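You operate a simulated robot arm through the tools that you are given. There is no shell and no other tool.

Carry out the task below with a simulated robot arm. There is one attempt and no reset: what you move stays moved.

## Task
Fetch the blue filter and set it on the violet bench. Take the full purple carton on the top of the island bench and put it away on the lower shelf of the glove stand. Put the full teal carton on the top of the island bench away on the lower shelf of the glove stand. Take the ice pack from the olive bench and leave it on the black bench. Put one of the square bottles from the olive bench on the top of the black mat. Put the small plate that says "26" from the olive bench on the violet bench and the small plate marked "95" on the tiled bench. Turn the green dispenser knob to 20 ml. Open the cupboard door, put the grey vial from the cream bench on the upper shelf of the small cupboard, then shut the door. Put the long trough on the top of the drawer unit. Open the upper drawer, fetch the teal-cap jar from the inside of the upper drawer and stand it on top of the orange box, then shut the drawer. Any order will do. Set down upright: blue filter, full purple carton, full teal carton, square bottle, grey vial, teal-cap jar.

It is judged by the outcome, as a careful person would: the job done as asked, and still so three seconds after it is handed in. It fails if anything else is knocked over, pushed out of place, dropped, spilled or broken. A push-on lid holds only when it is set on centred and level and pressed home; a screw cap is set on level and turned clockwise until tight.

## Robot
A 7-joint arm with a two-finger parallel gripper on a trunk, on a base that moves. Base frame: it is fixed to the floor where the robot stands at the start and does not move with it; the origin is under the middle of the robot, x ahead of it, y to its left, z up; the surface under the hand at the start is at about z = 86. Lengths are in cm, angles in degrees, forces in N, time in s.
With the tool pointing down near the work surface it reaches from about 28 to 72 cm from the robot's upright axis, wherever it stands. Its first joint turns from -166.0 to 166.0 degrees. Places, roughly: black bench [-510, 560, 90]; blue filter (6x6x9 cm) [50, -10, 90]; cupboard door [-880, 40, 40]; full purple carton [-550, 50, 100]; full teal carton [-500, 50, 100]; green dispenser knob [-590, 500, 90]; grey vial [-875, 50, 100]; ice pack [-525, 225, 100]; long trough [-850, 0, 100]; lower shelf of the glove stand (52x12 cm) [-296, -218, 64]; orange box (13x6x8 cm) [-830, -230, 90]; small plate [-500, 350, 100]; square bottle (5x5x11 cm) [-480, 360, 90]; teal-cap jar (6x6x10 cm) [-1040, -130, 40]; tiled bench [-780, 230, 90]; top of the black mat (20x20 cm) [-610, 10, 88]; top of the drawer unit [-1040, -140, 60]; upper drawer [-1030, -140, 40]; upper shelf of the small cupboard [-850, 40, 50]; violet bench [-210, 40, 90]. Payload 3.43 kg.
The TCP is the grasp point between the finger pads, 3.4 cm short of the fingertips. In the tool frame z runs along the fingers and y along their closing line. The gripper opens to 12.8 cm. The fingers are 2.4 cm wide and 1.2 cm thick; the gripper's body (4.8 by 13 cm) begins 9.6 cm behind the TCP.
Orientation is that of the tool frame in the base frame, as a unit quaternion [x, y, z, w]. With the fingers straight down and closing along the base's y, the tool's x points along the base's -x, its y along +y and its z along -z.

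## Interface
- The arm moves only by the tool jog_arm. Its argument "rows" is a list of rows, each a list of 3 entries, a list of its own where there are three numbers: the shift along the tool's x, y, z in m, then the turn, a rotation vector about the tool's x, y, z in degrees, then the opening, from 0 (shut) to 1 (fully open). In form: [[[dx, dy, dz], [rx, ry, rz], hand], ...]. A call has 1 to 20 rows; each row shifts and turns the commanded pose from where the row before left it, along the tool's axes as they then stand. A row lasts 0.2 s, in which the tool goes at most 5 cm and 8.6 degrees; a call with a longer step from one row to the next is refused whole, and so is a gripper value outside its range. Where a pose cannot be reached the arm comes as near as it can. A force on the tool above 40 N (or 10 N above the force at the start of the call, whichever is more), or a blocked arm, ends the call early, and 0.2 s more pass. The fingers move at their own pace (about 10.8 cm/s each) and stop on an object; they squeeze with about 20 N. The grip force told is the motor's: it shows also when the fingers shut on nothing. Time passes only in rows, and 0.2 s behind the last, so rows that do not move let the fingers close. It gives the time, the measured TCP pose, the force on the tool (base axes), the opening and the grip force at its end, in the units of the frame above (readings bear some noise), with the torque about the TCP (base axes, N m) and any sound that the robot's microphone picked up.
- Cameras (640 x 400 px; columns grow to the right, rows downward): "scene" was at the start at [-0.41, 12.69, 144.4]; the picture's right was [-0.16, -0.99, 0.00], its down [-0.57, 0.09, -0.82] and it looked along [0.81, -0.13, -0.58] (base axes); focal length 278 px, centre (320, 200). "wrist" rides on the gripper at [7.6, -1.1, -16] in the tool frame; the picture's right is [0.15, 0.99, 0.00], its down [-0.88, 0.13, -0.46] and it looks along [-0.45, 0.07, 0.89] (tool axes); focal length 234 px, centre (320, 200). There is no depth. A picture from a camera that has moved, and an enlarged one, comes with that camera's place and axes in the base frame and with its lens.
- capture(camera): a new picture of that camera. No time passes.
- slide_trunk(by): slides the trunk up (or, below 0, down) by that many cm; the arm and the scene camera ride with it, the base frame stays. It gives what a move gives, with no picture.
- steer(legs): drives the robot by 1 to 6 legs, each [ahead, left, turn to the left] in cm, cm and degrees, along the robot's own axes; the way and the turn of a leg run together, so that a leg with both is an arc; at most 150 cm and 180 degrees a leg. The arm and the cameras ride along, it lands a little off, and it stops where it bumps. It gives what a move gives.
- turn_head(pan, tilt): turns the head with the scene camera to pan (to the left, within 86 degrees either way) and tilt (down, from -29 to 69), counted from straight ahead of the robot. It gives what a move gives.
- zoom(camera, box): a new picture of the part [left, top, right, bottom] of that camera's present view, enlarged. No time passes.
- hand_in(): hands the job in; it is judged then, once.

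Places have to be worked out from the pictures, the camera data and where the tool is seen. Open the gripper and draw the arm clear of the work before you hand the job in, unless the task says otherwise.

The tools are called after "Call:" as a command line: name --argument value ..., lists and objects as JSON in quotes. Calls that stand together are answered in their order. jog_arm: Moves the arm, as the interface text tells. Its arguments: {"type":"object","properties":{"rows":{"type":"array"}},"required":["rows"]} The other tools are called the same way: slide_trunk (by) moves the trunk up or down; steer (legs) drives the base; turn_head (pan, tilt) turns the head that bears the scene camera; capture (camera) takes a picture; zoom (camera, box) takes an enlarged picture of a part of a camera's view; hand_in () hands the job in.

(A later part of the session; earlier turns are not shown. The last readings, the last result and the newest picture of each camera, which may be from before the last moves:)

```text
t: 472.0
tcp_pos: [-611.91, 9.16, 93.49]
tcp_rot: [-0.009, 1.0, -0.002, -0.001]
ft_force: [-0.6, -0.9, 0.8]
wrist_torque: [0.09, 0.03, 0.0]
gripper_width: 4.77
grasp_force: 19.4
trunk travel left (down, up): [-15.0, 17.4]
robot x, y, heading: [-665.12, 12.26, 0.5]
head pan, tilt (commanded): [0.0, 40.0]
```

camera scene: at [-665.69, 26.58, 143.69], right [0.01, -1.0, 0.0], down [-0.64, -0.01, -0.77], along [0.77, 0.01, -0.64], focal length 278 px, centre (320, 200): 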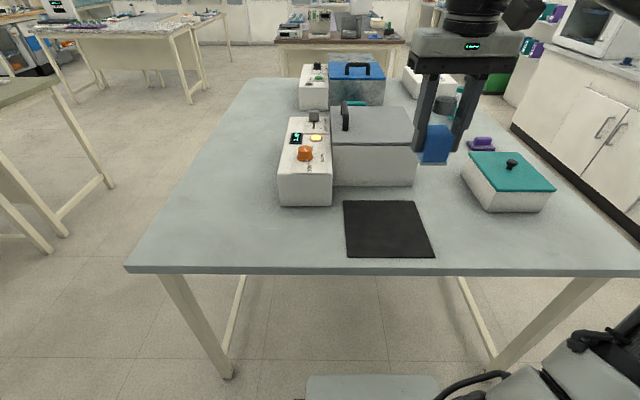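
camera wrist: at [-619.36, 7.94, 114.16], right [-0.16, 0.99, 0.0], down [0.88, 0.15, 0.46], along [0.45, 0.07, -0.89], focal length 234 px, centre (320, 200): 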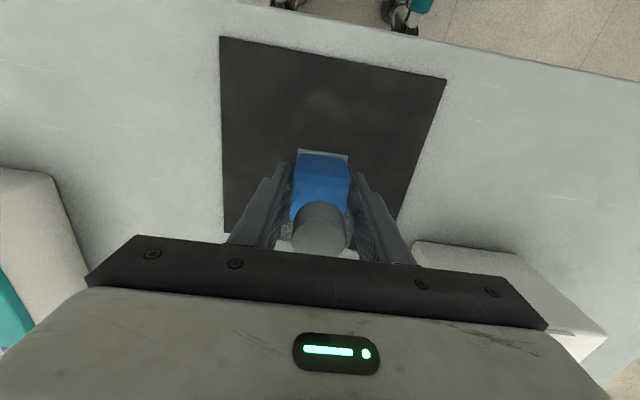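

The weight is just coming off; one more 2 mm step, then I release.

Call:
jog_arm --rows '[[[0, 0, 0.002], [0, 0, 0], 0.0]]'

Call:
jog_arm --rows '[[[0, 0, 0], [0, 0, 0], 0.42], [[0, 0, 0], [0, 0, 0], 0.5], [[0, 0, 0], [0, 0, 0], 0.6], [[0, 0, 0], [0, 0, 0], 0.7]]'

Call:
capture --camera "wrist"

Call:
zoom --camera "scene" --box '[300, 120, 480, 270]'

```text
t: 472.4
tcp_pos: [-611.87, 9.09, 93.5]
tcp_rot: [-0.008, 1.0, -0.003, 0.0]
ft_force: [0.1, -1.8, 15.1]
wrist_torque: [0.21, 0.32, 0.04]
gripper_width: 4.78
grasp_force: 20.3
trunk travel left (down, up): [-15.0, 17.4]
robot x, y, heading: [-665.15, 12.49, 0.5]
head pan, tilt (commanded): [0.0, 40.0]
```

```text
t: 473.4
tcp_pos: [-611.86, 9.04, 93.39]
tcp_rot: [-0.008, 1.0, -0.002, 0.0]
ft_force: [0.2, -0.4, -0.2]
wrist_torque: [0.0, 0.0, -0.02]
gripper_width: 8.97
grasp_force: 0.0
trunk travel left (down, up): [-15.0, 17.4]
robot x, y, heading: [-664.7, 12.82, 0.8]
head pan, tilt (commanded): [0.0, 40.0]
```

```text
taken
camera wrist: at [-619.41, 7.91, 109.38], right [-0.16, 0.99, 0.0], down [0.88, 0.15, 0.45], along [0.45, 0.07, -0.89], focal length 234 px, centre (320, 200)
```

wrist: 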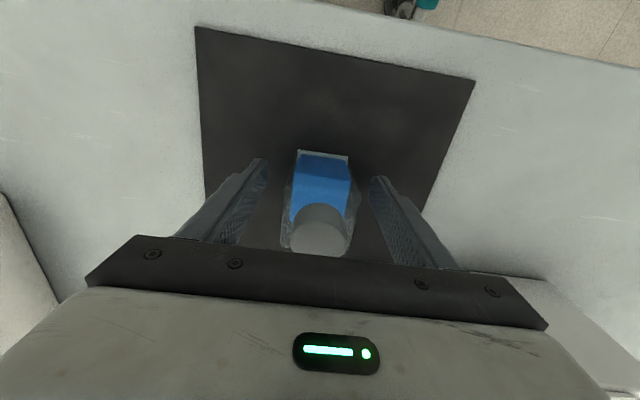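

```text
2.67 times, centred on (390, 195) of scene
camera zoom: at [-665.7, 26.59, 143.69], right [0.01, -1.0, 0.0], down [-0.64, -0.01, -0.77], along [0.77, 0.01, -0.64], focal length 743 px, centre (133, 213)
```

zoom: 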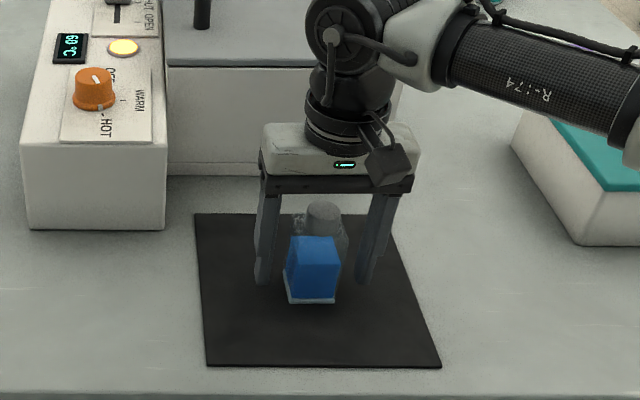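

The bottle stands upright on the mat. I raise the hand, draw back, and turn to look toward the cream bench.

Call:
jog_arm --rows '[[[0, 0, -0.03], [0, 0, 0], 0.7], [[0, 0, -0.04], [0, 0, 0], 0.7], [[0, 0, -0.04], [0, 0, 0], 0.7], [[0, 0, -0.04], [0, 0, 0], 0.7], [[0, 0, -0.04], [0, 0, 0], 0.7], [[0, 0, -0.04], [0, 0, 0], 0.7], [[0.04, 0, 0], [0, 0, 0], 0.7], [[0.04, 0, 0], [0, 0, 0], 0.7], [[0.04, 0, 0], [0, 0, 0], 0.7]]'

Call:
capture --camera "scene"

Call:
steer --legs '[[-10, 0, 0], [0, 0, 179.5]]'

Call:
turn_head --pan 0 --tilt 20

Call:
capture --camera "scene"

Call:
turn_head --pan 45 --tilt 20

Call:
capture --camera "scene"

```text
t: 475.4
tcp_pos: [-624.0, 8.8, 116.29]
tcp_rot: [-0.009, 1.0, -0.002, -0.002]
ft_force: [0.2, 0.4, -0.2]
wrist_torque: [0.0, 0.04, 0.01]
gripper_width: 8.97
grasp_force: 0.0
trunk travel left (down, up): [-15.0, 17.4]
robot x, y, heading: [-664.83, 12.95, 0.7]
head pan, tilt (commanded): [0.0, 40.0]
```

```text
taken
camera scene: at [-665.69, 26.59, 143.69], right [0.01, -1.0, 0.0], down [-0.64, -0.01, -0.77], along [0.77, 0.01, -0.64], focal length 278 px, centre (320, 200)
```

scene: 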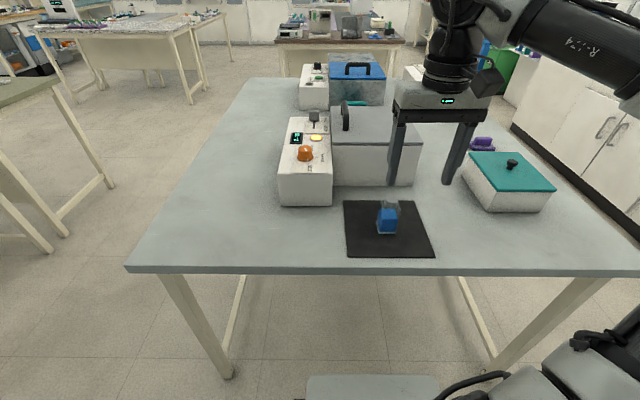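

```text
t: 484.1
tcp_pos: [-715.82, 17.22, 116.26]
tcp_rot: [1.0, -0.006, 0.0, -0.002]
ft_force: [-0.4, -0.1, -0.5]
wrist_torque: [0.0, -0.01, 0.01]
gripper_width: 9.0
grasp_force: 0.0
trunk travel left (down, up): [-15.0, 17.4]
robot x, y, heading: [-675.06, 12.54, 178.9]
head pan, tilt (commanded): [0.0, 40.0]
```

```text
t: 484.9
tcp_pos: [-715.9, 17.15, 116.43]
tcp_rot: [1.0, -0.006, 0.001, -0.001]
ft_force: [0.3, -0.5, -0.5]
wrist_torque: [-0.01, 0.01, 0.0]
gripper_width: 8.96
grasp_force: 0.1
trunk travel left (down, up): [-15.0, 17.4]
robot x, y, heading: [-674.41, 12.46, 178.8]
head pan, tilt (commanded): [0.0, 20.0]
```

```text
taken
camera scene: at [-675.65, -1.51, 146.82], right [0.02, 1.0, 0.0], down [0.34, -0.01, -0.94], along [-0.94, 0.02, -0.34], focal length 278 px, centre (320, 200)
```

scene: 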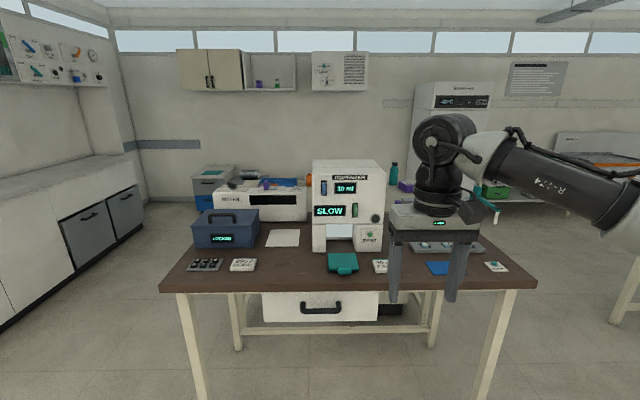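

```text
t: 486.0
tcp_pos: [-715.82, 17.09, 116.29]
tcp_rot: [1.0, -0.006, 0.001, -0.001]
ft_force: [0.7, -0.6, 0.4]
wrist_torque: [0.0, 0.02, 0.02]
gripper_width: 8.95
grasp_force: 0.0
trunk travel left (down, up): [-15.0, 17.4]
robot x, y, heading: [-675.19, 12.19, 179.3]
head pan, tilt (commanded): [45.0, 20.0]
```

```text
taken
camera scene: at [-673.05, -8.13, 146.83], right [-0.69, 0.72, 0.0], down [0.25, 0.24, -0.94], along [-0.68, -0.65, -0.34], focal length 278 px, centre (320, 200)
```

scene: 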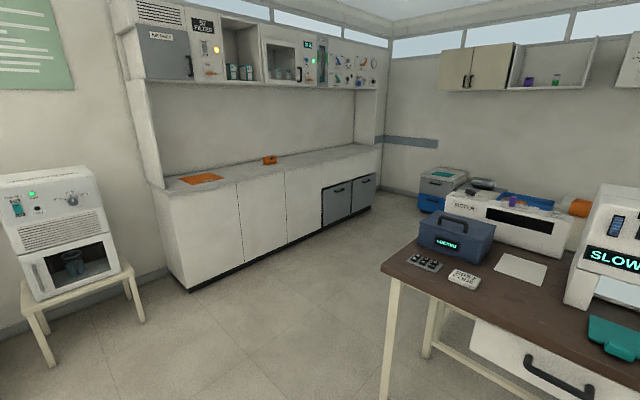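

I see the brown bench ahead with the cream bench behind it, the counter with the orange box at left, and the drawer unit in the far corner. The vial, trough and cupboard door face the far side, so I drive around along y≈-130.

Call:
steer --legs '[[0, 142, 1], [150, 0, 0], [110, 0, 0]]'

Call:
turn_head --pan 0 --tilt 40

Call:
capture --camera "scene"

Call:
turn_head --pan -70 --tilt 30

Call:
capture --camera "scene"

Call:
turn_head --pan 70 --tilt 30

Call:
capture --camera "scene"

```text
t: 512.1
tcp_pos: [-978.89, -121.53, 116.28]
tcp_rot: [1.0, -0.004, 0.001, -0.001]
ft_force: [-0.7, 0.0, 0.0]
wrist_torque: [0.02, -0.04, -0.01]
gripper_width: 8.94
grasp_force: 0.0
trunk travel left (down, up): [-15.0, 17.4]
robot x, y, heading: [-938.07, -126.29, 179.3]
head pan, tilt (commanded): [45.0, 20.0]
```

```text
t: 513.2
tcp_pos: [-978.77, -121.59, 116.28]
tcp_rot: [1.0, -0.005, 0.001, -0.002]
ft_force: [-0.1, -0.4, -0.6]
wrist_torque: [-0.02, -0.01, 0.01]
gripper_width: 8.94
grasp_force: 0.1
trunk travel left (down, up): [-15.0, 17.4]
robot x, y, heading: [-937.98, -125.83, 179.3]
head pan, tilt (commanded): [0.0, 40.0]
```

```text
taken
camera scene: at [-937.76, -140.18, 143.69], right [0.01, 1.0, 0.0], down [0.64, -0.01, -0.77], along [-0.77, 0.01, -0.64], focal length 278 px, centre (320, 200)
```

scene: 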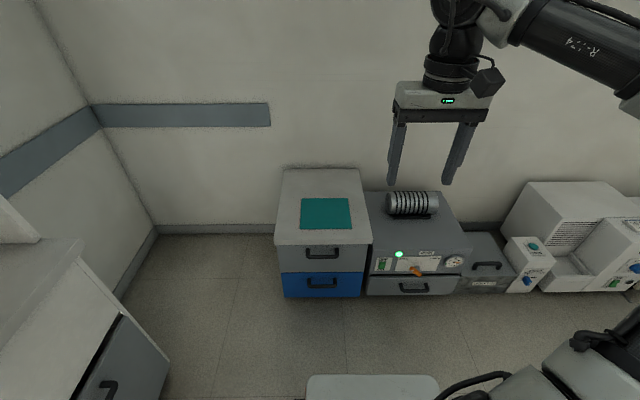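

```text
t: 514.6
tcp_pos: [-978.83, -121.61, 116.34]
tcp_rot: [1.0, -0.005, 0.001, -0.001]
ft_force: [0.5, 0.3, 0.9]
wrist_torque: [0.02, 0.01, 0.02]
gripper_width: 8.95
grasp_force: 0.0
trunk travel left (down, up): [-15.0, 17.4]
robot x, y, heading: [-937.68, -125.98, 179.1]
head pan, tilt (commanded): [-70.0, 30.0]
```

```text
taken
camera scene: at [-932.23, -131.75, 145.22], right [0.94, 0.33, 0.0], down [0.16, -0.47, -0.87], along [-0.28, 0.82, -0.5], focal length 278 px, centre (320, 200)
```

scene: 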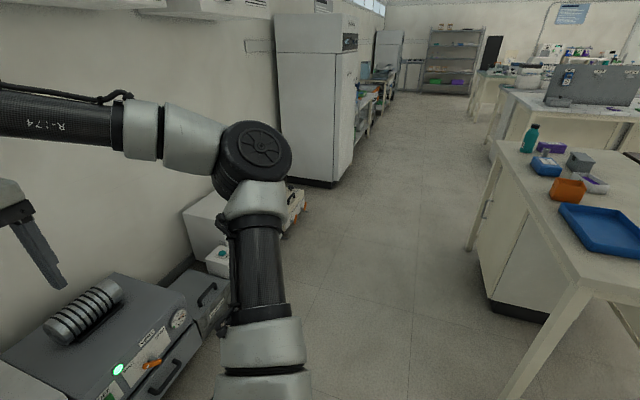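

```text
t: 516.9
tcp_pos: [-978.71, -121.74, 116.23]
tcp_rot: [1.0, -0.004, 0.0, -0.002]
ft_force: [0.6, -0.5, 0.2]
wrist_torque: [0.02, 0.01, -0.02]
gripper_width: 8.97
grasp_force: 0.1
trunk travel left (down, up): [-15.0, 17.4]
robot x, y, heading: [-938.18, -126.15, 179.2]
head pan, tilt (commanded): [70.0, 30.0]
```

```text
taken
camera scene: at [-932.48, -148.74, 145.23], right [-0.93, 0.36, 0.0], down [0.18, 0.47, -0.87], along [-0.31, -0.81, -0.5], focal length 278 px, centre (320, 200)
```

scene: 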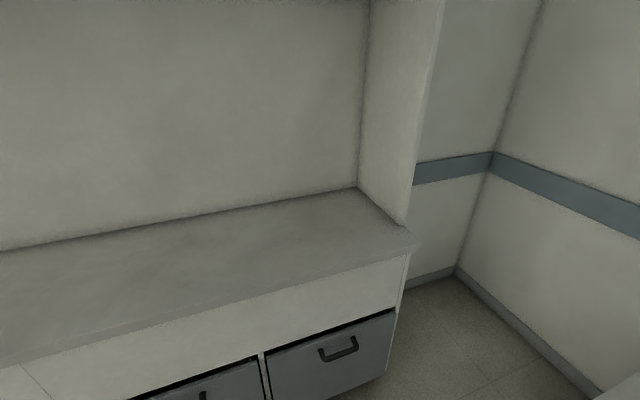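

The drawer unit stands at x -1066 to -1011, y -157 to -118, with a grey upper drawer with bar handle. I turn the head back and zoom in on it.

Call:
turn_head --pan 0 --tilt 45

Call:
zoom --camera "scene" --box '[255, 110, 405, 290]'

Call:
turn_head --pan -86 --tilt 35

Call:
capture --camera "scene"

```text
t: 518.3
tcp_pos: [-978.77, -121.6, 116.42]
tcp_rot: [1.0, -0.004, 0.001, -0.002]
ft_force: [-0.7, -0.4, 0.4]
wrist_torque: [-0.02, -0.02, -0.01]
gripper_width: 8.96
grasp_force: 0.1
trunk travel left (down, up): [-15.0, 17.4]
robot x, y, heading: [-937.95, -126.75, 179.2]
head pan, tilt (commanded): [0.0, 45.0]
```

```text
2.22 times, centred on (330, 200) of scene
camera zoom: at [-937.39, -140.18, 142.97], right [0.01, 1.0, 0.0], down [0.71, -0.01, -0.71], along [-0.71, 0.01, -0.71], focal length 619 px, centre (298, 200)
```

zoom: 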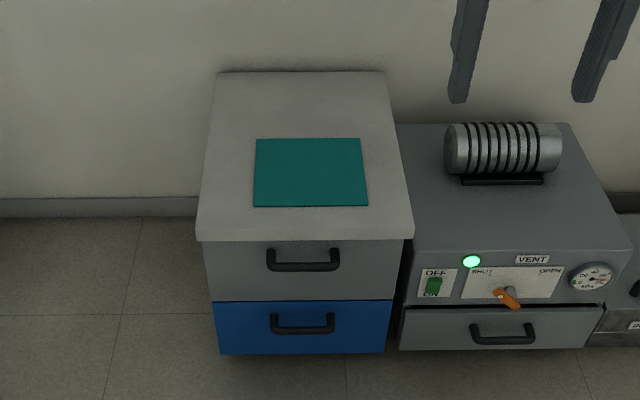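

```text
t: 519.9
tcp_pos: [-978.86, -121.7, 116.29]
tcp_rot: [1.0, -0.004, 0.001, -0.002]
ft_force: [0.0, -0.3, -0.5]
wrist_torque: [0.0, 0.03, 0.03]
gripper_width: 8.94
grasp_force: 0.1
trunk travel left (down, up): [-15.0, 17.4]
robot x, y, heading: [-938.02, -126.28, 179.2]
head pan, tilt (commanded): [-85.9, 35.0]
```

```text
taken
camera scene: at [-929.76, -131.5, 144.45], right [1.0, 0.06, 0.0], down [0.03, -0.57, -0.82], along [-0.05, 0.82, -0.57], focal length 278 px, centre (320, 200)
```

scene: 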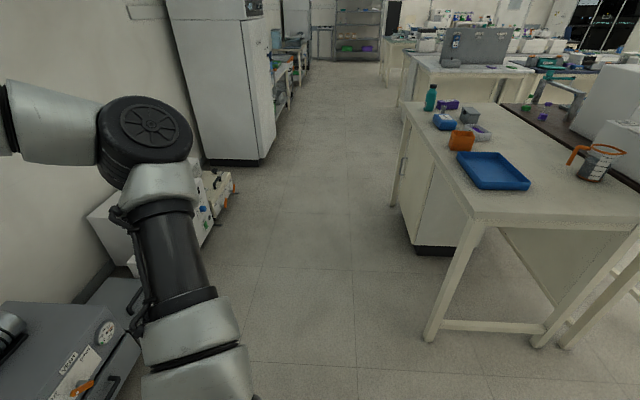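

The upper drawer's bar handle is at about (-1009.6, -138, 53.5), just beyond the overhanging top. I'll grip it with the tool tilted 45° and closing in the vertical plane. I line the robot up, lower the trunk and turn the tool.

Call:
steer --legs '[[8, 12, 0.8]]'

Call:
slide_trunk --by -15

Call:
jog_arm --rows '[[[0, 0, 0], [0, 0, 8.2], 0.4], [[0, 0, 0], [0, 0, 8.2], 0.4], [[0, 0, 0], [0, 0, 8.2], 0.4], [[0, 0, 0], [0, 0, 8.2], 0.4], [[0, 0, 0], [0, 0, 8.2], 0.4], [[0, 0, 0], [0, 0, 8.2], 0.4], [[0, 0, 0], [0, 0, 8.2], 0.4], [[0, 0, 0], [0, 0, 8.2], 0.4], [[0, 0, 0], [0, 0, 8.2], 0.4], [[0, 0, 0], [0, 0, 8.2], 0.4], [[0, 0, 0], [0, 0, 8.0], 0.4]]'

Call:
jog_arm --rows '[[[0, 0, 0], [-7.5, 0, 0], 0.4], [[0, 0, 0], [-7.5, 0, 0], 0.4], [[0, 0, 0], [-7.5, 0, 0], 0.4], [[0, 0, 0], [-7.5, 0, 0], 0.4], [[0, 0, 0], [-7.5, 0, 0], 0.4], [[0, 0, 0], [-7.5, 0, 0], 0.4]]'

Call:
turn_head --pan 0 --tilt 40

Call:
capture --camera "scene"

Call:
capture --camera "wrist"

```text
t: 521.7
tcp_pos: [-986.83, -133.99, 116.39]
tcp_rot: [1.0, 0.003, 0.0, -0.002]
ft_force: [-0.8, -0.1, 0.0]
wrist_torque: [0.02, -0.01, 0.02]
gripper_width: 8.96
grasp_force: 0.0
trunk travel left (down, up): [-15.0, 17.4]
robot x, y, heading: [-945.94, -137.92, 180.0]
head pan, tilt (commanded): [-85.9, 35.0]
```

```text
t: 523.5
tcp_pos: [-986.84, -134.14, 101.38]
tcp_rot: [1.0, 0.003, 0.0, -0.002]
ft_force: [-1.0, -0.9, -0.6]
wrist_torque: [-0.02, 0.01, 0.03]
gripper_width: 8.96
grasp_force: 0.0
trunk travel left (down, up): [0.0, 32.4]
robot x, y, heading: [-946.29, -138.18, 180.0]
head pan, tilt (commanded): [-85.9, 35.0]
```

```text
t: 525.9
tcp_pos: [-986.91, -134.19, 101.38]
tcp_rot: [0.708, -0.706, -0.001, -0.002]
ft_force: [0.2, -0.5, 0.0]
wrist_torque: [0.02, -0.06, 0.0]
gripper_width: 5.12
grasp_force: 0.0
trunk travel left (down, up): [0.0, 32.4]
robot x, y, heading: [-946.33, -138.0, 180.1]
head pan, tilt (commanded): [-85.9, 35.0]
```

```text
t: 527.2
tcp_pos: [-986.95, -134.12, 101.22]
tcp_rot: [0.655, -0.651, -0.272, 0.27]
ft_force: [0.0, -0.1, 0.4]
wrist_torque: [0.02, -0.01, 0.02]
gripper_width: 5.13
grasp_force: 0.0
trunk travel left (down, up): [0.0, 32.4]
robot x, y, heading: [-945.78, -138.02, 180.0]
head pan, tilt (commanded): [-85.9, 35.0]
```

```text
t: 528.9
tcp_pos: [-986.85, -134.05, 101.33]
tcp_rot: [0.655, -0.651, -0.27, 0.27]
ft_force: [-0.1, -0.3, -0.1]
wrist_torque: [0.04, -0.04, 0.03]
gripper_width: 5.12
grasp_force: 0.0
trunk travel left (down, up): [0.0, 32.4]
robot x, y, heading: [-945.63, -138.31, 179.9]
head pan, tilt (commanded): [0.0, 40.0]
```

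```text
taken
camera scene: at [-945.55, -152.08, 128.69], right [0.0, 1.0, 0.0], down [0.64, 0.0, -0.77], along [-0.77, 0.0, -0.64], focal length 278 px, centre (320, 200)
```

scene: 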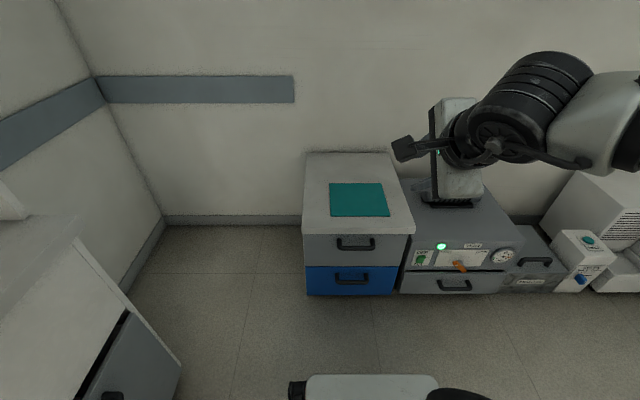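

```text
taken
camera wrist: at [-974.7, -141.66, 111.87], right [-0.7, -0.15, 0.7], down [0.22, 0.88, 0.42], along [-0.68, 0.45, -0.58], focal length 234 px, centre (320, 200)
```

wrist: 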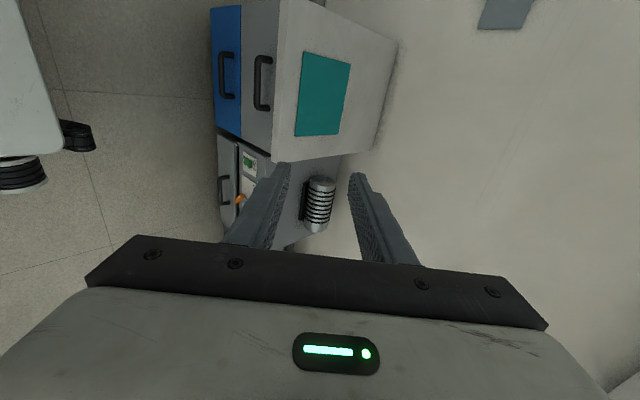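

The tool is tilted 45° with its closing line in the vertical plane. I zoom in on the handle from this lower camera position to measure it again.

Call:
zoom --camera "scene" --box '[290, 210, 430, 310]'

Call:
zoom --camera "wrist" --box '[190, 0, 410, 160]'

```text
4.00 times, centred on (360, 260) of scene
camera zoom: at [-945.55, -152.08, 128.69], right [0.0, 1.0, 0.0], down [0.64, 0.0, -0.77], along [-0.77, 0.0, -0.64], focal length 1114 px, centre (160, -40)
```

zoom: 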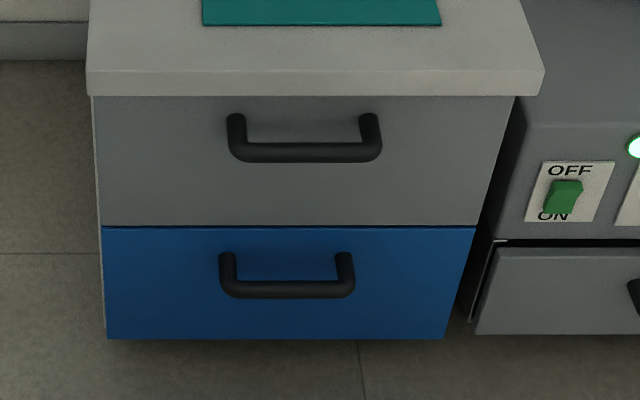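

```text
2.50 times, centred on (300, 80) of wrist
camera zoom: at [-974.7, -141.66, 111.87], right [-0.7, -0.15, 0.7], down [0.22, 0.88, 0.42], along [-0.68, 0.45, -0.58], focal length 585 px, centre (370, 500)
```

zoom: 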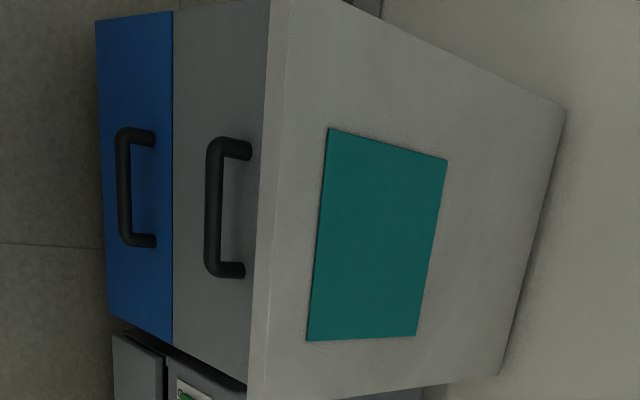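

Triangulating, the bar is at about (-1013, -138.3, 50), the top slab's edge near x=-1013.5 above it, the drawer face at x≈-1017. I move to a pre-grasp point 12 cm back along the 45° line.

Call:
jog_arm --rows '[[[0.0042, -0.0178, 0.0412], [0, 0, 0], 0.3], [[0.0042, -0.0178, 0.0412], [0, 0, 0], 0.3], [[0.0042, -0.0178, 0.0412], [0, 0, 0], 0.3], [[0.0042, -0.0178, 0.0412], [0, 0, 0], 0.3], [[0.0042, -0.0178, 0.0412], [0, 0, 0], 0.3], [[0.0042, -0.0178, 0.0412], [0, 0, 0], 0.3], [[0.0042, -0.0178, 0.0412], [0, 0, 0], 0.3], [[0.0042, -0.0178, 0.0412], [0, 0, 0], 0.3], [[0.0042, -0.0178, 0.0412], [0, 0, 0], 0.3], [[0.0042, -0.0178, 0.0412], [0, 0, 0], 0.3]]'

Call:
capture --camera "scene"

Call:
capture --camera "wrist"

```text
t: 531.0
tcp_pos: [-1003.15, -138.25, 60.01]
tcp_rot: [0.657, -0.65, -0.272, 0.27]
ft_force: [-1.2, -0.2, 1.3]
wrist_torque: [0.02, -0.04, 0.03]
gripper_width: 3.84
grasp_force: 0.1
out of reach, approached as far as the arm can: row 3
trunk travel left (down, up): [0.0, 32.4]
robot x, y, heading: [-946.05, -137.89, 180.0]
head pan, tilt (commanded): [0.0, 40.0]
```

```text
taken
camera scene: at [-945.52, -152.1, 128.7], right [0.0, 1.0, 0.0], down [0.64, 0.0, -0.77], along [-0.77, 0.0, -0.64], focal length 278 px, centre (320, 200)
```

scene: 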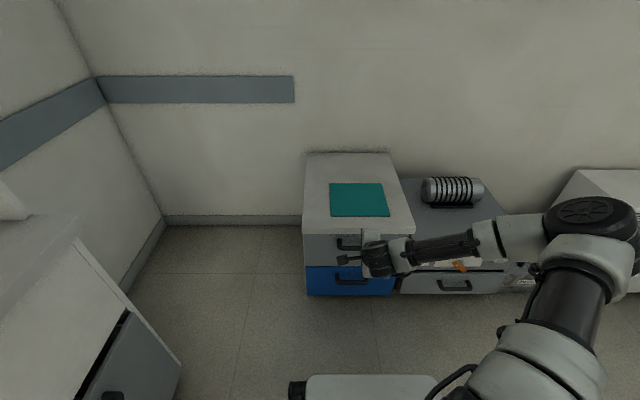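

```text
taken
camera wrist: at [-991.03, -145.75, 70.56], right [-0.7, -0.15, 0.7], down [0.22, 0.88, 0.42], along [-0.68, 0.45, -0.58], focal length 234 px, centre (320, 200)
```

wrist: 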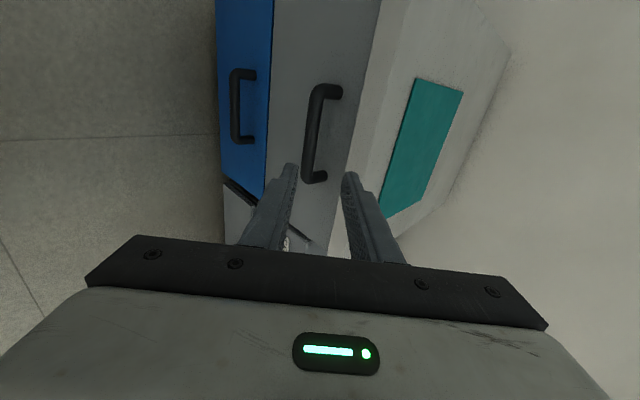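

The pre-grasp pose is reached. I zoom in with the wrist camera to locate the bar relative to the fingers.

Call:
zoom --camera "wrist" --box '[240, 60, 400, 220]'

Call:
zoom --camera "scene" --box '[300, 210, 420, 300]'

```text
2.50 times, centred on (320, 140) of wrist
camera zoom: at [-991.03, -145.75, 70.56], right [-0.7, -0.15, 0.7], down [0.22, 0.88, 0.42], along [-0.68, 0.45, -0.58], focal length 585 px, centre (320, 350)
```

zoom: 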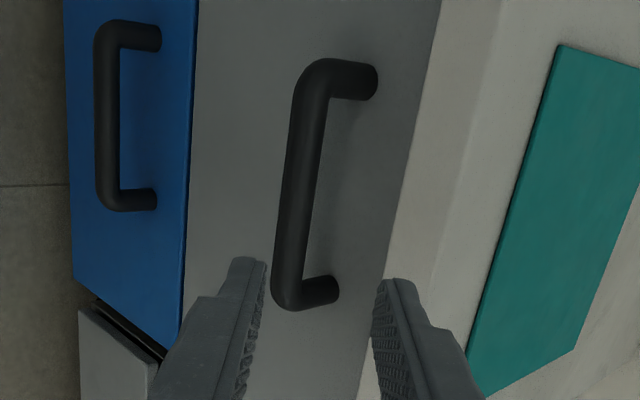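

```text
4.44 times, centred on (360, 255) of scene
camera zoom: at [-945.52, -152.1, 128.7], right [0.0, 1.0, 0.0], down [0.64, 0.0, -0.77], along [-0.77, 0.0, -0.64], focal length 1238 px, centre (142, -44)
```

zoom: 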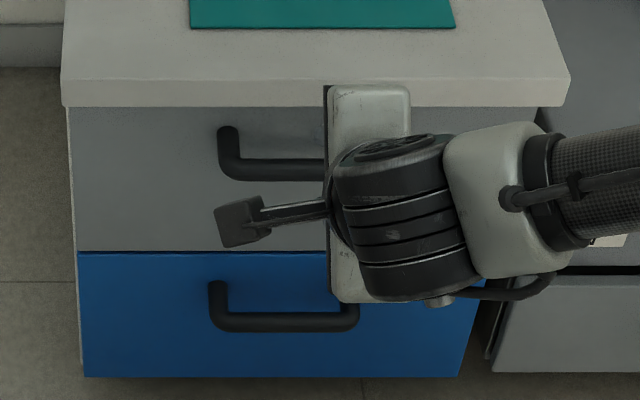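

The bar sits about 16 cm ahead along the tool and 0.9 cm to the lower-finger side. I correct that, advance 9 cm and re-check.

Call:
jog_arm --rows '[[[0, -0.009, 0.01], [0, 0, 0], 0.3], [[0, 0, 0.04], [0, 0, 0], 0.3], [[0, 0, 0.04], [0, 0, 0], 0.3]]'

Call:
zoom --camera "wrist" --box '[220, 40, 420, 240]'

Call:
zoom --camera "scene" --box '[300, 210, 440, 310]'

```text
t: 531.9
tcp_pos: [-1008.78, -138.17, 52.86]
tcp_rot: [0.655, -0.652, -0.272, 0.269]
ft_force: [0.1, 0.0, 0.9]
wrist_torque: [-0.01, -0.02, 0.03]
gripper_width: 3.85
grasp_force: 0.0
trunk travel left (down, up): [0.0, 32.4]
robot x, y, heading: [-946.12, -138.42, 180.2]
head pan, tilt (commanded): [0.0, 40.0]
```

```text
2.00 times, centred on (320, 140) of wrist
camera zoom: at [-996.71, -145.68, 63.5], right [-0.7, -0.15, 0.7], down [0.23, 0.88, 0.42], along [-0.68, 0.45, -0.58], focal length 468 px, centre (320, 320)
```

zoom: 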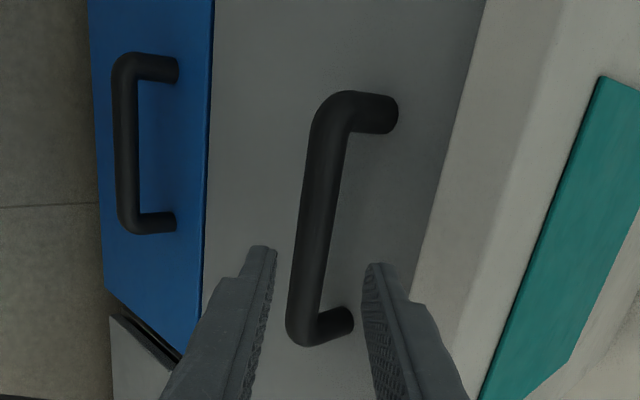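

```text
4.00 times, centred on (370, 260) of scene
camera zoom: at [-945.53, -152.08, 128.69], right [0.0, 1.0, 0.0], down [0.64, 0.0, -0.77], along [-0.77, 0.0, -0.64], focal length 1114 px, centre (120, -40)
```

zoom: 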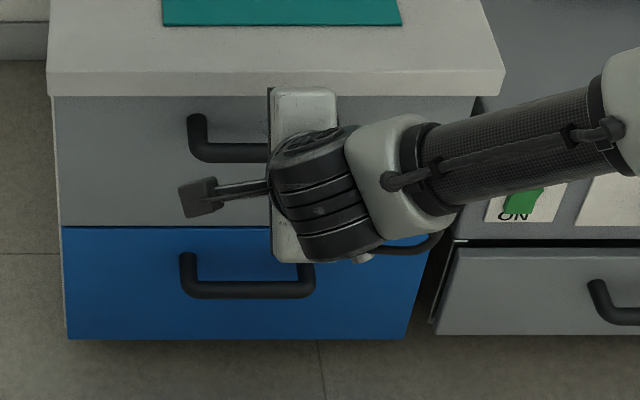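

The bar is now centred between the fingers and about 9 cm ahead. I advance 6.5 cm more and look.

Call:
jog_arm --rows '[[[0, 0, 0.03], [0, 0, 0], 0.3], [[0, 0, 0.025], [0, 0, 0], 0.3], [[0, 0, 0.01], [0, 0, 0], 0.3]]'

Call:
zoom --camera "wrist" --box '[220, 40, 420, 240]'

```text
t: 532.6
tcp_pos: [-1013.66, -138.23, 48.3]
tcp_rot: [0.656, -0.65, -0.27, 0.271]
ft_force: [-0.6, 0.3, -0.1]
wrist_torque: [0.02, 0.0, 0.0]
gripper_width: 3.83
grasp_force: 0.1
trunk travel left (down, up): [0.0, 32.4]
robot x, y, heading: [-945.91, -138.07, 179.9]
head pan, tilt (commanded): [0.0, 40.0]
```

```text
2.00 times, centred on (320, 140) of wrist
camera zoom: at [-1001.34, -145.74, 58.89], right [-0.7, -0.15, 0.7], down [0.22, 0.88, 0.42], along [-0.68, 0.45, -0.58], focal length 468 px, centre (320, 320)
```

zoom: 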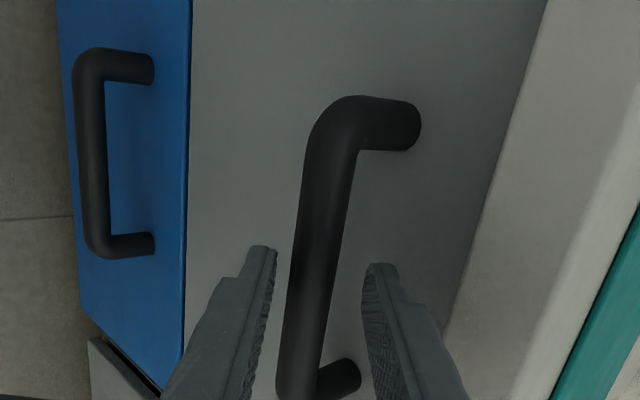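

The bar is between the fingers near their tips. I advance 1 cm more for a better hold, then close on it.

Call:
jog_arm --rows '[[[0, -0.002, 0.006], [0, 0, 0], 0.3], [[0, 0, 0.005], [0, 0, 0], 0.3]]'

Call:
jog_arm --rows '[[[0, 0, 0], [0, 0, 0], 0.0], [[0, 0, 0], [0, 0, 0], 0.0], [[0, 0, 0], [0, 0, 0], 0.0]]'

Call:
zoom --camera "wrist" --box '[220, 40, 420, 240]'

```text
t: 533.2
tcp_pos: [-1013.69, -138.22, 48.15]
tcp_rot: [0.656, -0.651, -0.27, 0.27]
ft_force: [-0.9, 0.2, 0.1]
wrist_torque: [0.0, 0.0, 0.0]
gripper_width: 3.83
grasp_force: 0.1
out of reach, approached as far as the arm can: row 1, 2
trunk travel left (down, up): [0.0, 32.4]
robot x, y, heading: [-946.07, -138.15, 180.1]
head pan, tilt (commanded): [0.0, 40.0]
```

```text
t: 534.0
tcp_pos: [-1013.41, -138.11, 47.94]
tcp_rot: [0.656, -0.652, -0.268, 0.268]
ft_force: [17.1, 1.8, -8.6]
wrist_torque: [-0.14, -0.49, -0.69]
gripper_width: 1.97
grasp_force: 45.2
trunk travel left (down, up): [0.0, 32.4]
robot x, y, heading: [-945.81, -138.51, 179.8]
head pan, tilt (commanded): [0.0, 40.0]
```

```text
2.00 times, centred on (320, 140) of wrist
camera zoom: at [-1001.34, -145.7, 58.59], right [-0.7, -0.15, 0.69], down [0.22, 0.88, 0.42], along [-0.67, 0.45, -0.59], focal length 468 px, centre (320, 320)
```

zoom: 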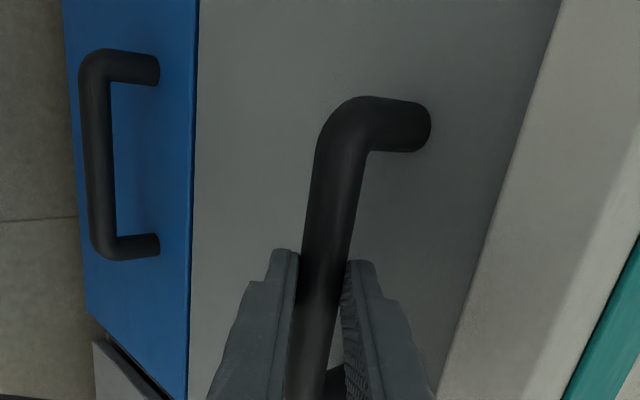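

The bar is gripped (1.97 cm). I pull the drawer open by driving the base straight back, first 10 cm to test.

Call:
steer --legs '[[-10, 0, 0]]'

Call:
capture --camera "scene"

```text
t: 535.2
tcp_pos: [-1003.73, -138.2, 47.91]
tcp_rot: [0.656, -0.652, -0.27, 0.269]
ft_force: [1.2, 1.5, -26.1]
wrist_torque: [-0.35, -0.5, -0.43]
gripper_width: 1.99
grasp_force: 44.8
trunk travel left (down, up): [0.0, 32.4]
robot x, y, heading: [-936.03, -138.51, 180.0]
head pan, tilt (commanded): [0.0, 40.0]
```

```text
taken
camera scene: at [-935.77, -152.08, 128.68], right [0.0, 1.0, 0.0], down [0.64, 0.0, -0.76], along [-0.76, 0.0, -0.64], focal length 278 px, centre (320, 200)
```

scene: 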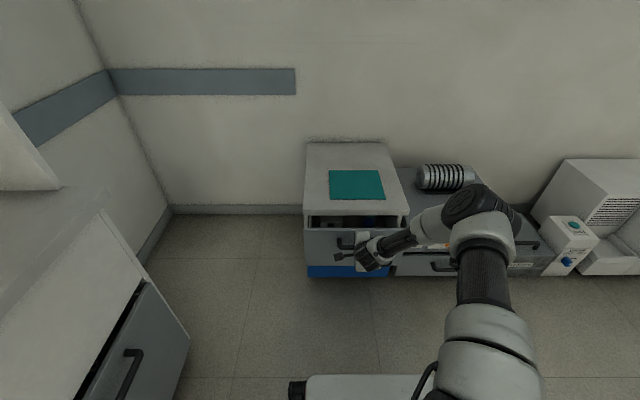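

The drawer slides open. I relieve the vertical force a little and keep pulling 15 cm more.

Call:
jog_arm --rows '[[[0, -0.003, 0.003], [0, 0, 0], 0.0]]'

Call:
steer --legs '[[-15, 0, 0]]'

Call:
capture --camera "scene"

```text
t: 535.6
tcp_pos: [-1003.38, -138.18, 47.81]
tcp_rot: [0.656, -0.652, -0.268, 0.269]
ft_force: [0.8, 0.4, -7.3]
wrist_torque: [-0.05, -0.42, -0.52]
gripper_width: 1.99
grasp_force: 44.7
out of reach, approached as far as the arm can: row 1
trunk travel left (down, up): [0.0, 32.4]
robot x, y, heading: [-936.03, -138.53, 180.2]
head pan, tilt (commanded): [0.0, 40.0]
```

```text
t: 537.0
tcp_pos: [-988.75, -138.11, 47.9]
tcp_rot: [0.656, -0.652, -0.27, 0.268]
ft_force: [0.2, -0.2, -14.1]
wrist_torque: [-0.52, -0.34, -0.21]
gripper_width: 1.97
grasp_force: 45.3
trunk travel left (down, up): [0.0, 32.4]
robot x, y, heading: [-921.1, -138.31, 179.8]
head pan, tilt (commanded): [0.0, 40.0]
```

```text
taken
camera scene: at [-920.78, -152.1, 128.68], right [0.0, 1.0, 0.0], down [0.64, 0.0, -0.77], along [-0.77, 0.0, -0.64], focal length 278 px, centre (320, 200)
```

scene: 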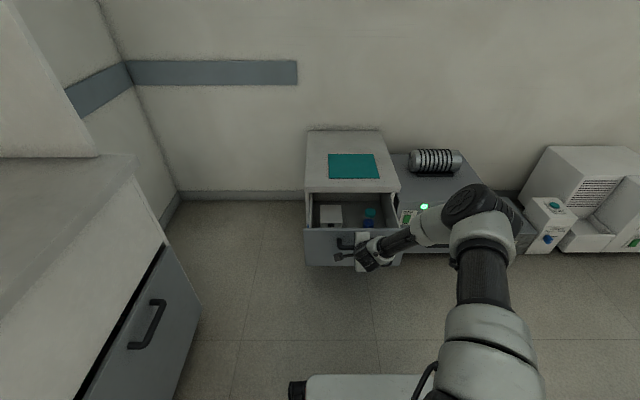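

The drawer is open about 25 cm and its contents are visible. I zoom in.

Call:
zoom --camera "scene" --box '[290, 170, 430, 280]'

```text
3.64 times, centred on (360, 225) of scene
camera zoom: at [-920.78, -152.1, 128.68], right [0.0, 1.0, 0.0], down [0.64, 0.0, -0.77], along [-0.77, 0.0, -0.64], focal length 1013 px, centre (174, 109)
```

zoom: 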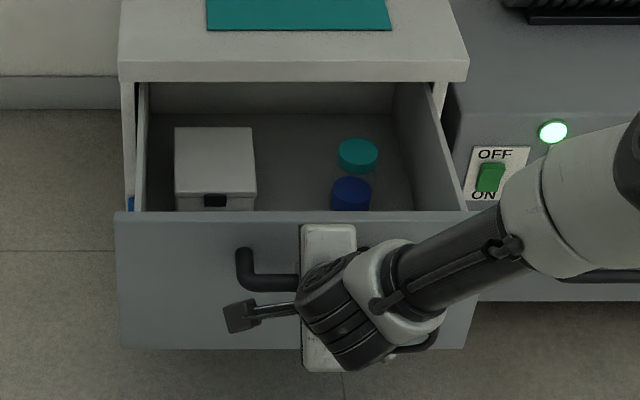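

The teal-cap jar is near x≈-1009, still close to the top slab, with a blue-cap jar in front of it. I pull the drawer out another 12 cm.

Call:
steer --legs '[[-12, 0, 0]]'

Call:
zoom --camera "scene" --box '[270, 150, 430, 270]'

```text
t: 538.1
tcp_pos: [-980.12, -138.27, 48.47]
tcp_rot: [0.654, -0.651, -0.273, 0.271]
ft_force: [0.1, -0.5, 0.5]
wrist_torque: [-0.02, -0.03, -0.01]
gripper_width: 0.0
grasp_force: 33.0
trunk travel left (down, up): [0.0, 32.4]
robot x, y, heading: [-912.37, -138.19, 180.1]
head pan, tilt (commanded): [0.0, 40.0]
stopped in leg 1: the force on the tool passed its limit at 100 N (the readings are from after the stop); the commanded pose is now the measured one
```

```text
3.33 times, centred on (350, 210) of scene
camera zoom: at [-911.7, -152.12, 128.69], right [0.0, 1.0, 0.0], down [0.64, 0.0, -0.77], along [-0.77, 0.0, -0.64], focal length 928 px, centre (220, 167)
```

zoom: 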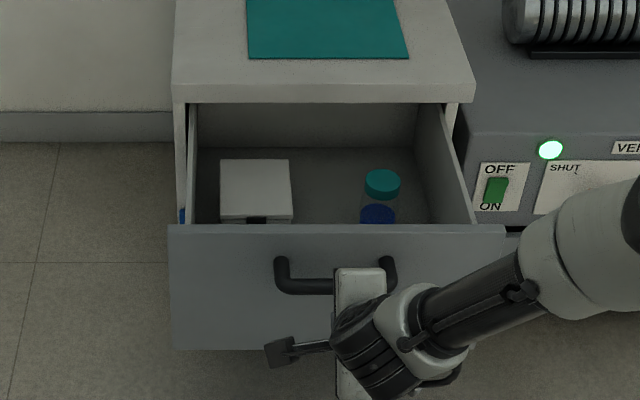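

The drawer reached its stop and the fingers slipped off the bar; it stays open about 29 cm and the jar (teal cap, blue contents) still stands. I draw the hand back and up, then turn the tool to point straight down.

Call:
jog_arm --rows '[[[0, 0, -0.04], [0, 0, 0], 0.0], [[0, 0, -0.04], [0, 0, 0], 0.0], [[0, 0, -0.04], [0, 0, 0], 0.0], [[0, 0.03, -0.03], [0, 0, 0], 0.2], [[0, 0.03, -0.03], [0, 0, 0], 0.4], [[0, 0.03, -0.03], [0, 0, 0], 0.6], [[0, 0.03, -0.03], [0, 0, 0], 0.6], [[0, 0.03, -0.03], [0, 0, 0], 0.6], [[0, 0, 0], [7.5, 0, 0], 0.6], [[0, 0, 0], [7.5, 0, 0], 0.6], [[0, 0, 0], [7.5, 0, 0], 0.6], [[0, 0, 0], [7.5, 0, 0], 0.6], [[0, 0, 0], [7.5, 0, 0], 0.6], [[0, 0, 0], [7.5, 0, 0], 0.6]]'

Call:
jog_arm --rows '[[[0, 0, 0], [0, 0, -8.2], 0.6], [[0, 0, 0], [0, 0, -8.2], 0.6], [[0, 0, 0], [0, 0, -8.2], 0.6], [[0, 0, 0], [0, 0, -8.2], 0.6], [[0, 0, 0], [0, 0, -8.2], 0.6], [[0, 0, 0], [0, 0, -8.2], 0.6], [[0, 0, 0], [0, 0, -8.2], 0.6], [[0, 0, 0], [0, 0, -8.2], 0.6], [[0, 0, 0], [0, 0, -8.2], 0.6], [[0, 0, 0], [0, 0, -8.2], 0.6], [[0, 0, 0], [0, 0, -8.0], 0.6]]'

Call:
capture --camera "scene"

Call:
capture --camera "wrist"

```text
t: 541.1
tcp_pos: [-971.46, -138.24, 78.06]
tcp_rot: [0.708, -0.706, -0.003, 0.001]
ft_force: [-0.3, 0.1, 0.0]
wrist_torque: [-0.01, -0.01, 0.01]
gripper_width: 7.68
grasp_force: 0.0
trunk travel left (down, up): [0.0, 32.4]
robot x, y, heading: [-912.04, -138.3, 179.9]
head pan, tilt (commanded): [0.0, 40.0]
```

```text
t: 543.5
tcp_pos: [-971.45, -138.29, 78.02]
tcp_rot: [1.0, 0.002, -0.003, -0.003]
ft_force: [0.5, 0.0, 1.1]
wrist_torque: [0.01, -0.02, 0.03]
gripper_width: 7.69
grasp_force: 0.0
trunk travel left (down, up): [0.0, 32.4]
robot x, y, heading: [-912.18, -138.27, 179.9]
head pan, tilt (commanded): [0.0, 40.0]
```

```text
taken
camera scene: at [-911.71, -152.12, 128.69], right [0.0, 1.0, 0.0], down [0.64, 0.0, -0.77], along [-0.77, 0.0, -0.64], focal length 278 px, centre (320, 200)
```

scene: 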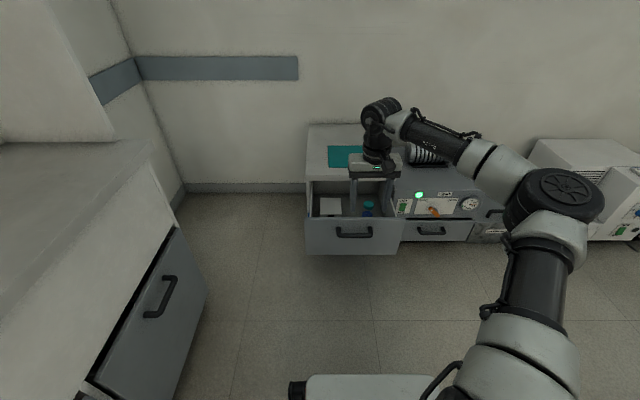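

```text
taken
camera wrist: at [-963.75, -137.16, 94.03], right [0.15, -0.99, -0.01], down [-0.88, -0.14, 0.46], along [-0.46, -0.07, -0.89], focal length 234 px, centre (320, 200)
```

wrist: 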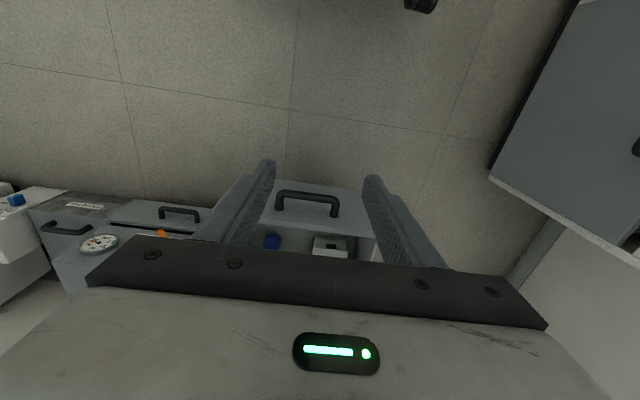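

The tool points down again. I zoom in with both cameras to fix the jar's position.

Call:
zoom --camera "scene" --box '[295, 150, 425, 260]'

Call:
zoom --camera "wrist" --box '[230, 170, 410, 270]'

```text
3.64 times, centred on (360, 205) of scene
camera zoom: at [-911.71, -152.12, 128.69], right [0.0, 1.0, 0.0], down [0.64, 0.0, -0.77], along [-0.77, 0.0, -0.64], focal length 1013 px, centre (174, 182)
```

zoom: 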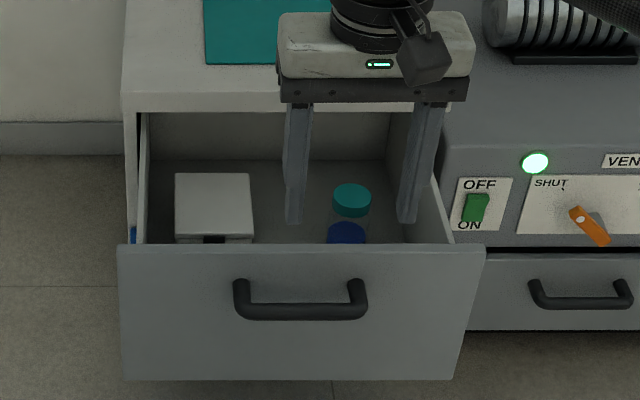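

```text
3.56 times, centred on (320, 220) of wrist
camera zoom: at [-963.75, -137.16, 94.03], right [0.15, -0.99, -0.01], down [-0.88, -0.14, 0.46], along [-0.46, -0.07, -0.89], focal length 833 px, centre (320, 129)
```

zoom: 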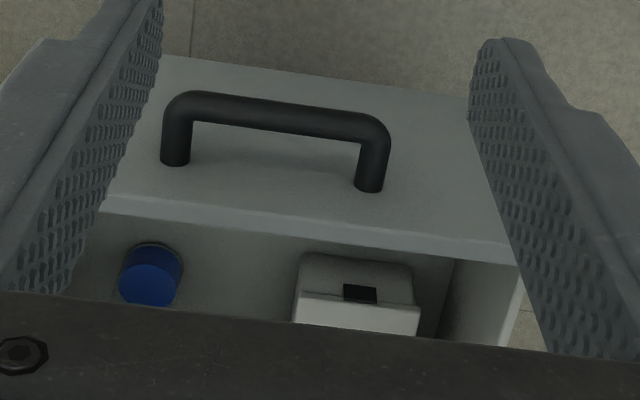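

Triangulation puts the jar's axis at (-1008.2, -129.9), cap top z≈46.4, drawer rim z≈54 and the right drawer wall near y=-124.5. I drive forward so the hand comes above the jar and check from there.

Call:
steer --legs '[[35, 0, 0]]'

Call:
jog_arm --rows '[[[0, -0.04, 0], [0, 0, 0], 0.6], [[0, -0.04, 0], [0, 0, 0], 0.6]]'

Call:
capture --camera "wrist"

Call:
capture --camera "scene"

```text
t: 545.8
tcp_pos: [-1006.51, -138.14, 77.99]
tcp_rot: [1.0, 0.001, -0.002, -0.003]
ft_force: [0.1, -0.7, 0.2]
wrist_torque: [0.03, -0.01, 0.01]
gripper_width: 7.66
grasp_force: 0.1
trunk travel left (down, up): [0.0, 32.4]
robot x, y, heading: [-947.27, -138.24, 179.9]
head pan, tilt (commanded): [0.0, 40.0]
```

```text
t: 546.4
tcp_pos: [-1006.49, -130.13, 77.94]
tcp_rot: [1.0, 0.002, -0.003, -0.002]
ft_force: [0.4, 0.2, 0.1]
wrist_torque: [0.01, 0.0, -0.03]
gripper_width: 7.67
grasp_force: 0.1
trunk travel left (down, up): [0.0, 32.4]
robot x, y, heading: [-947.03, -138.11, 180.2]
head pan, tilt (commanded): [0.0, 40.0]
```

```text
taken
camera wrist: at [-998.8, -129.04, 94.04], right [0.15, -0.99, -0.01], down [-0.88, -0.14, 0.46], along [-0.46, -0.06, -0.89], focal length 234 px, centre (320, 200)
```

wrist: 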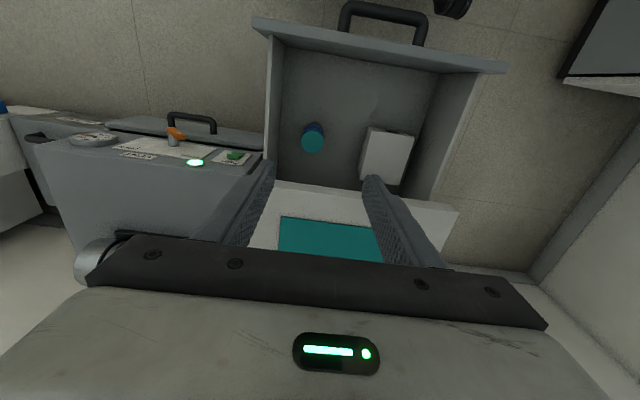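

```text
taken
camera scene: at [-946.67, -152.11, 128.69], right [0.0, 1.0, 0.0], down [0.64, 0.0, -0.77], along [-0.77, 0.0, -0.64], focal length 278 px, centre (320, 200)
```

scene: 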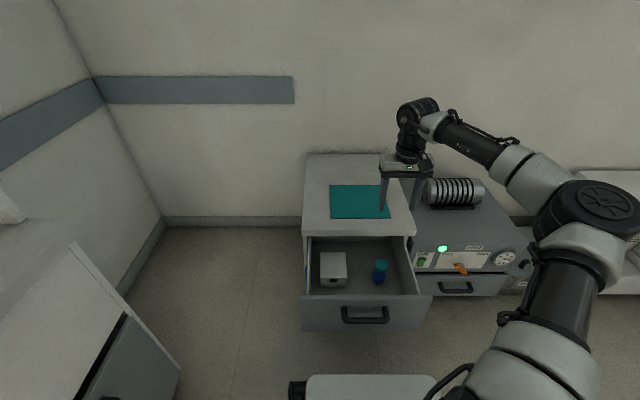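

The jar is clearly visible from above. I zoom in on both views for its exact place relative to slab and drawer walls.

Call:
zoom --camera "wrist" --box '[240, 0, 480, 200]'

Call:
zoom --camera "scene" --box '[290, 200, 440, 340]'

```text
2.00 times, centred on (360, 100) of wrist
camera zoom: at [-998.8, -129.04, 94.04], right [0.15, -0.99, -0.01], down [-0.88, -0.14, 0.46], along [-0.46, -0.06, -0.89], focal length 468 px, centre (240, 400)
```

zoom: 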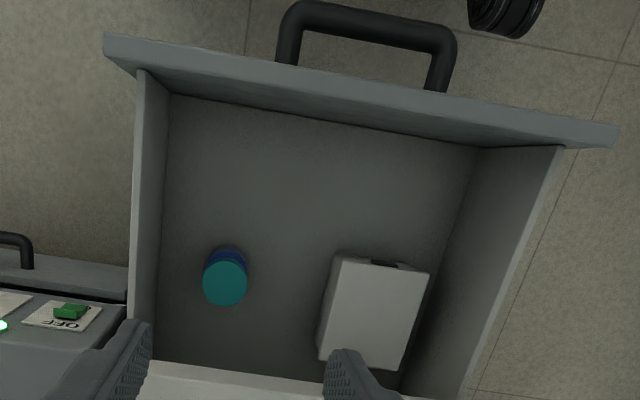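

```text
2.86 times, centred on (365, 270) of scene
camera zoom: at [-946.67, -152.11, 128.69], right [0.0, 1.0, 0.0], down [0.64, 0.0, -0.77], along [-0.77, 0.0, -0.64], focal length 796 px, centre (191, 0)
```

zoom: 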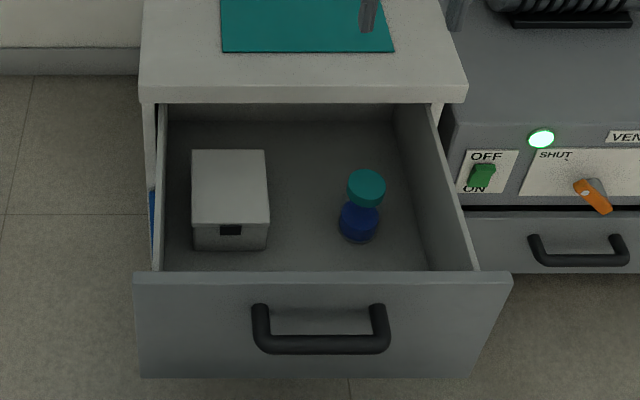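

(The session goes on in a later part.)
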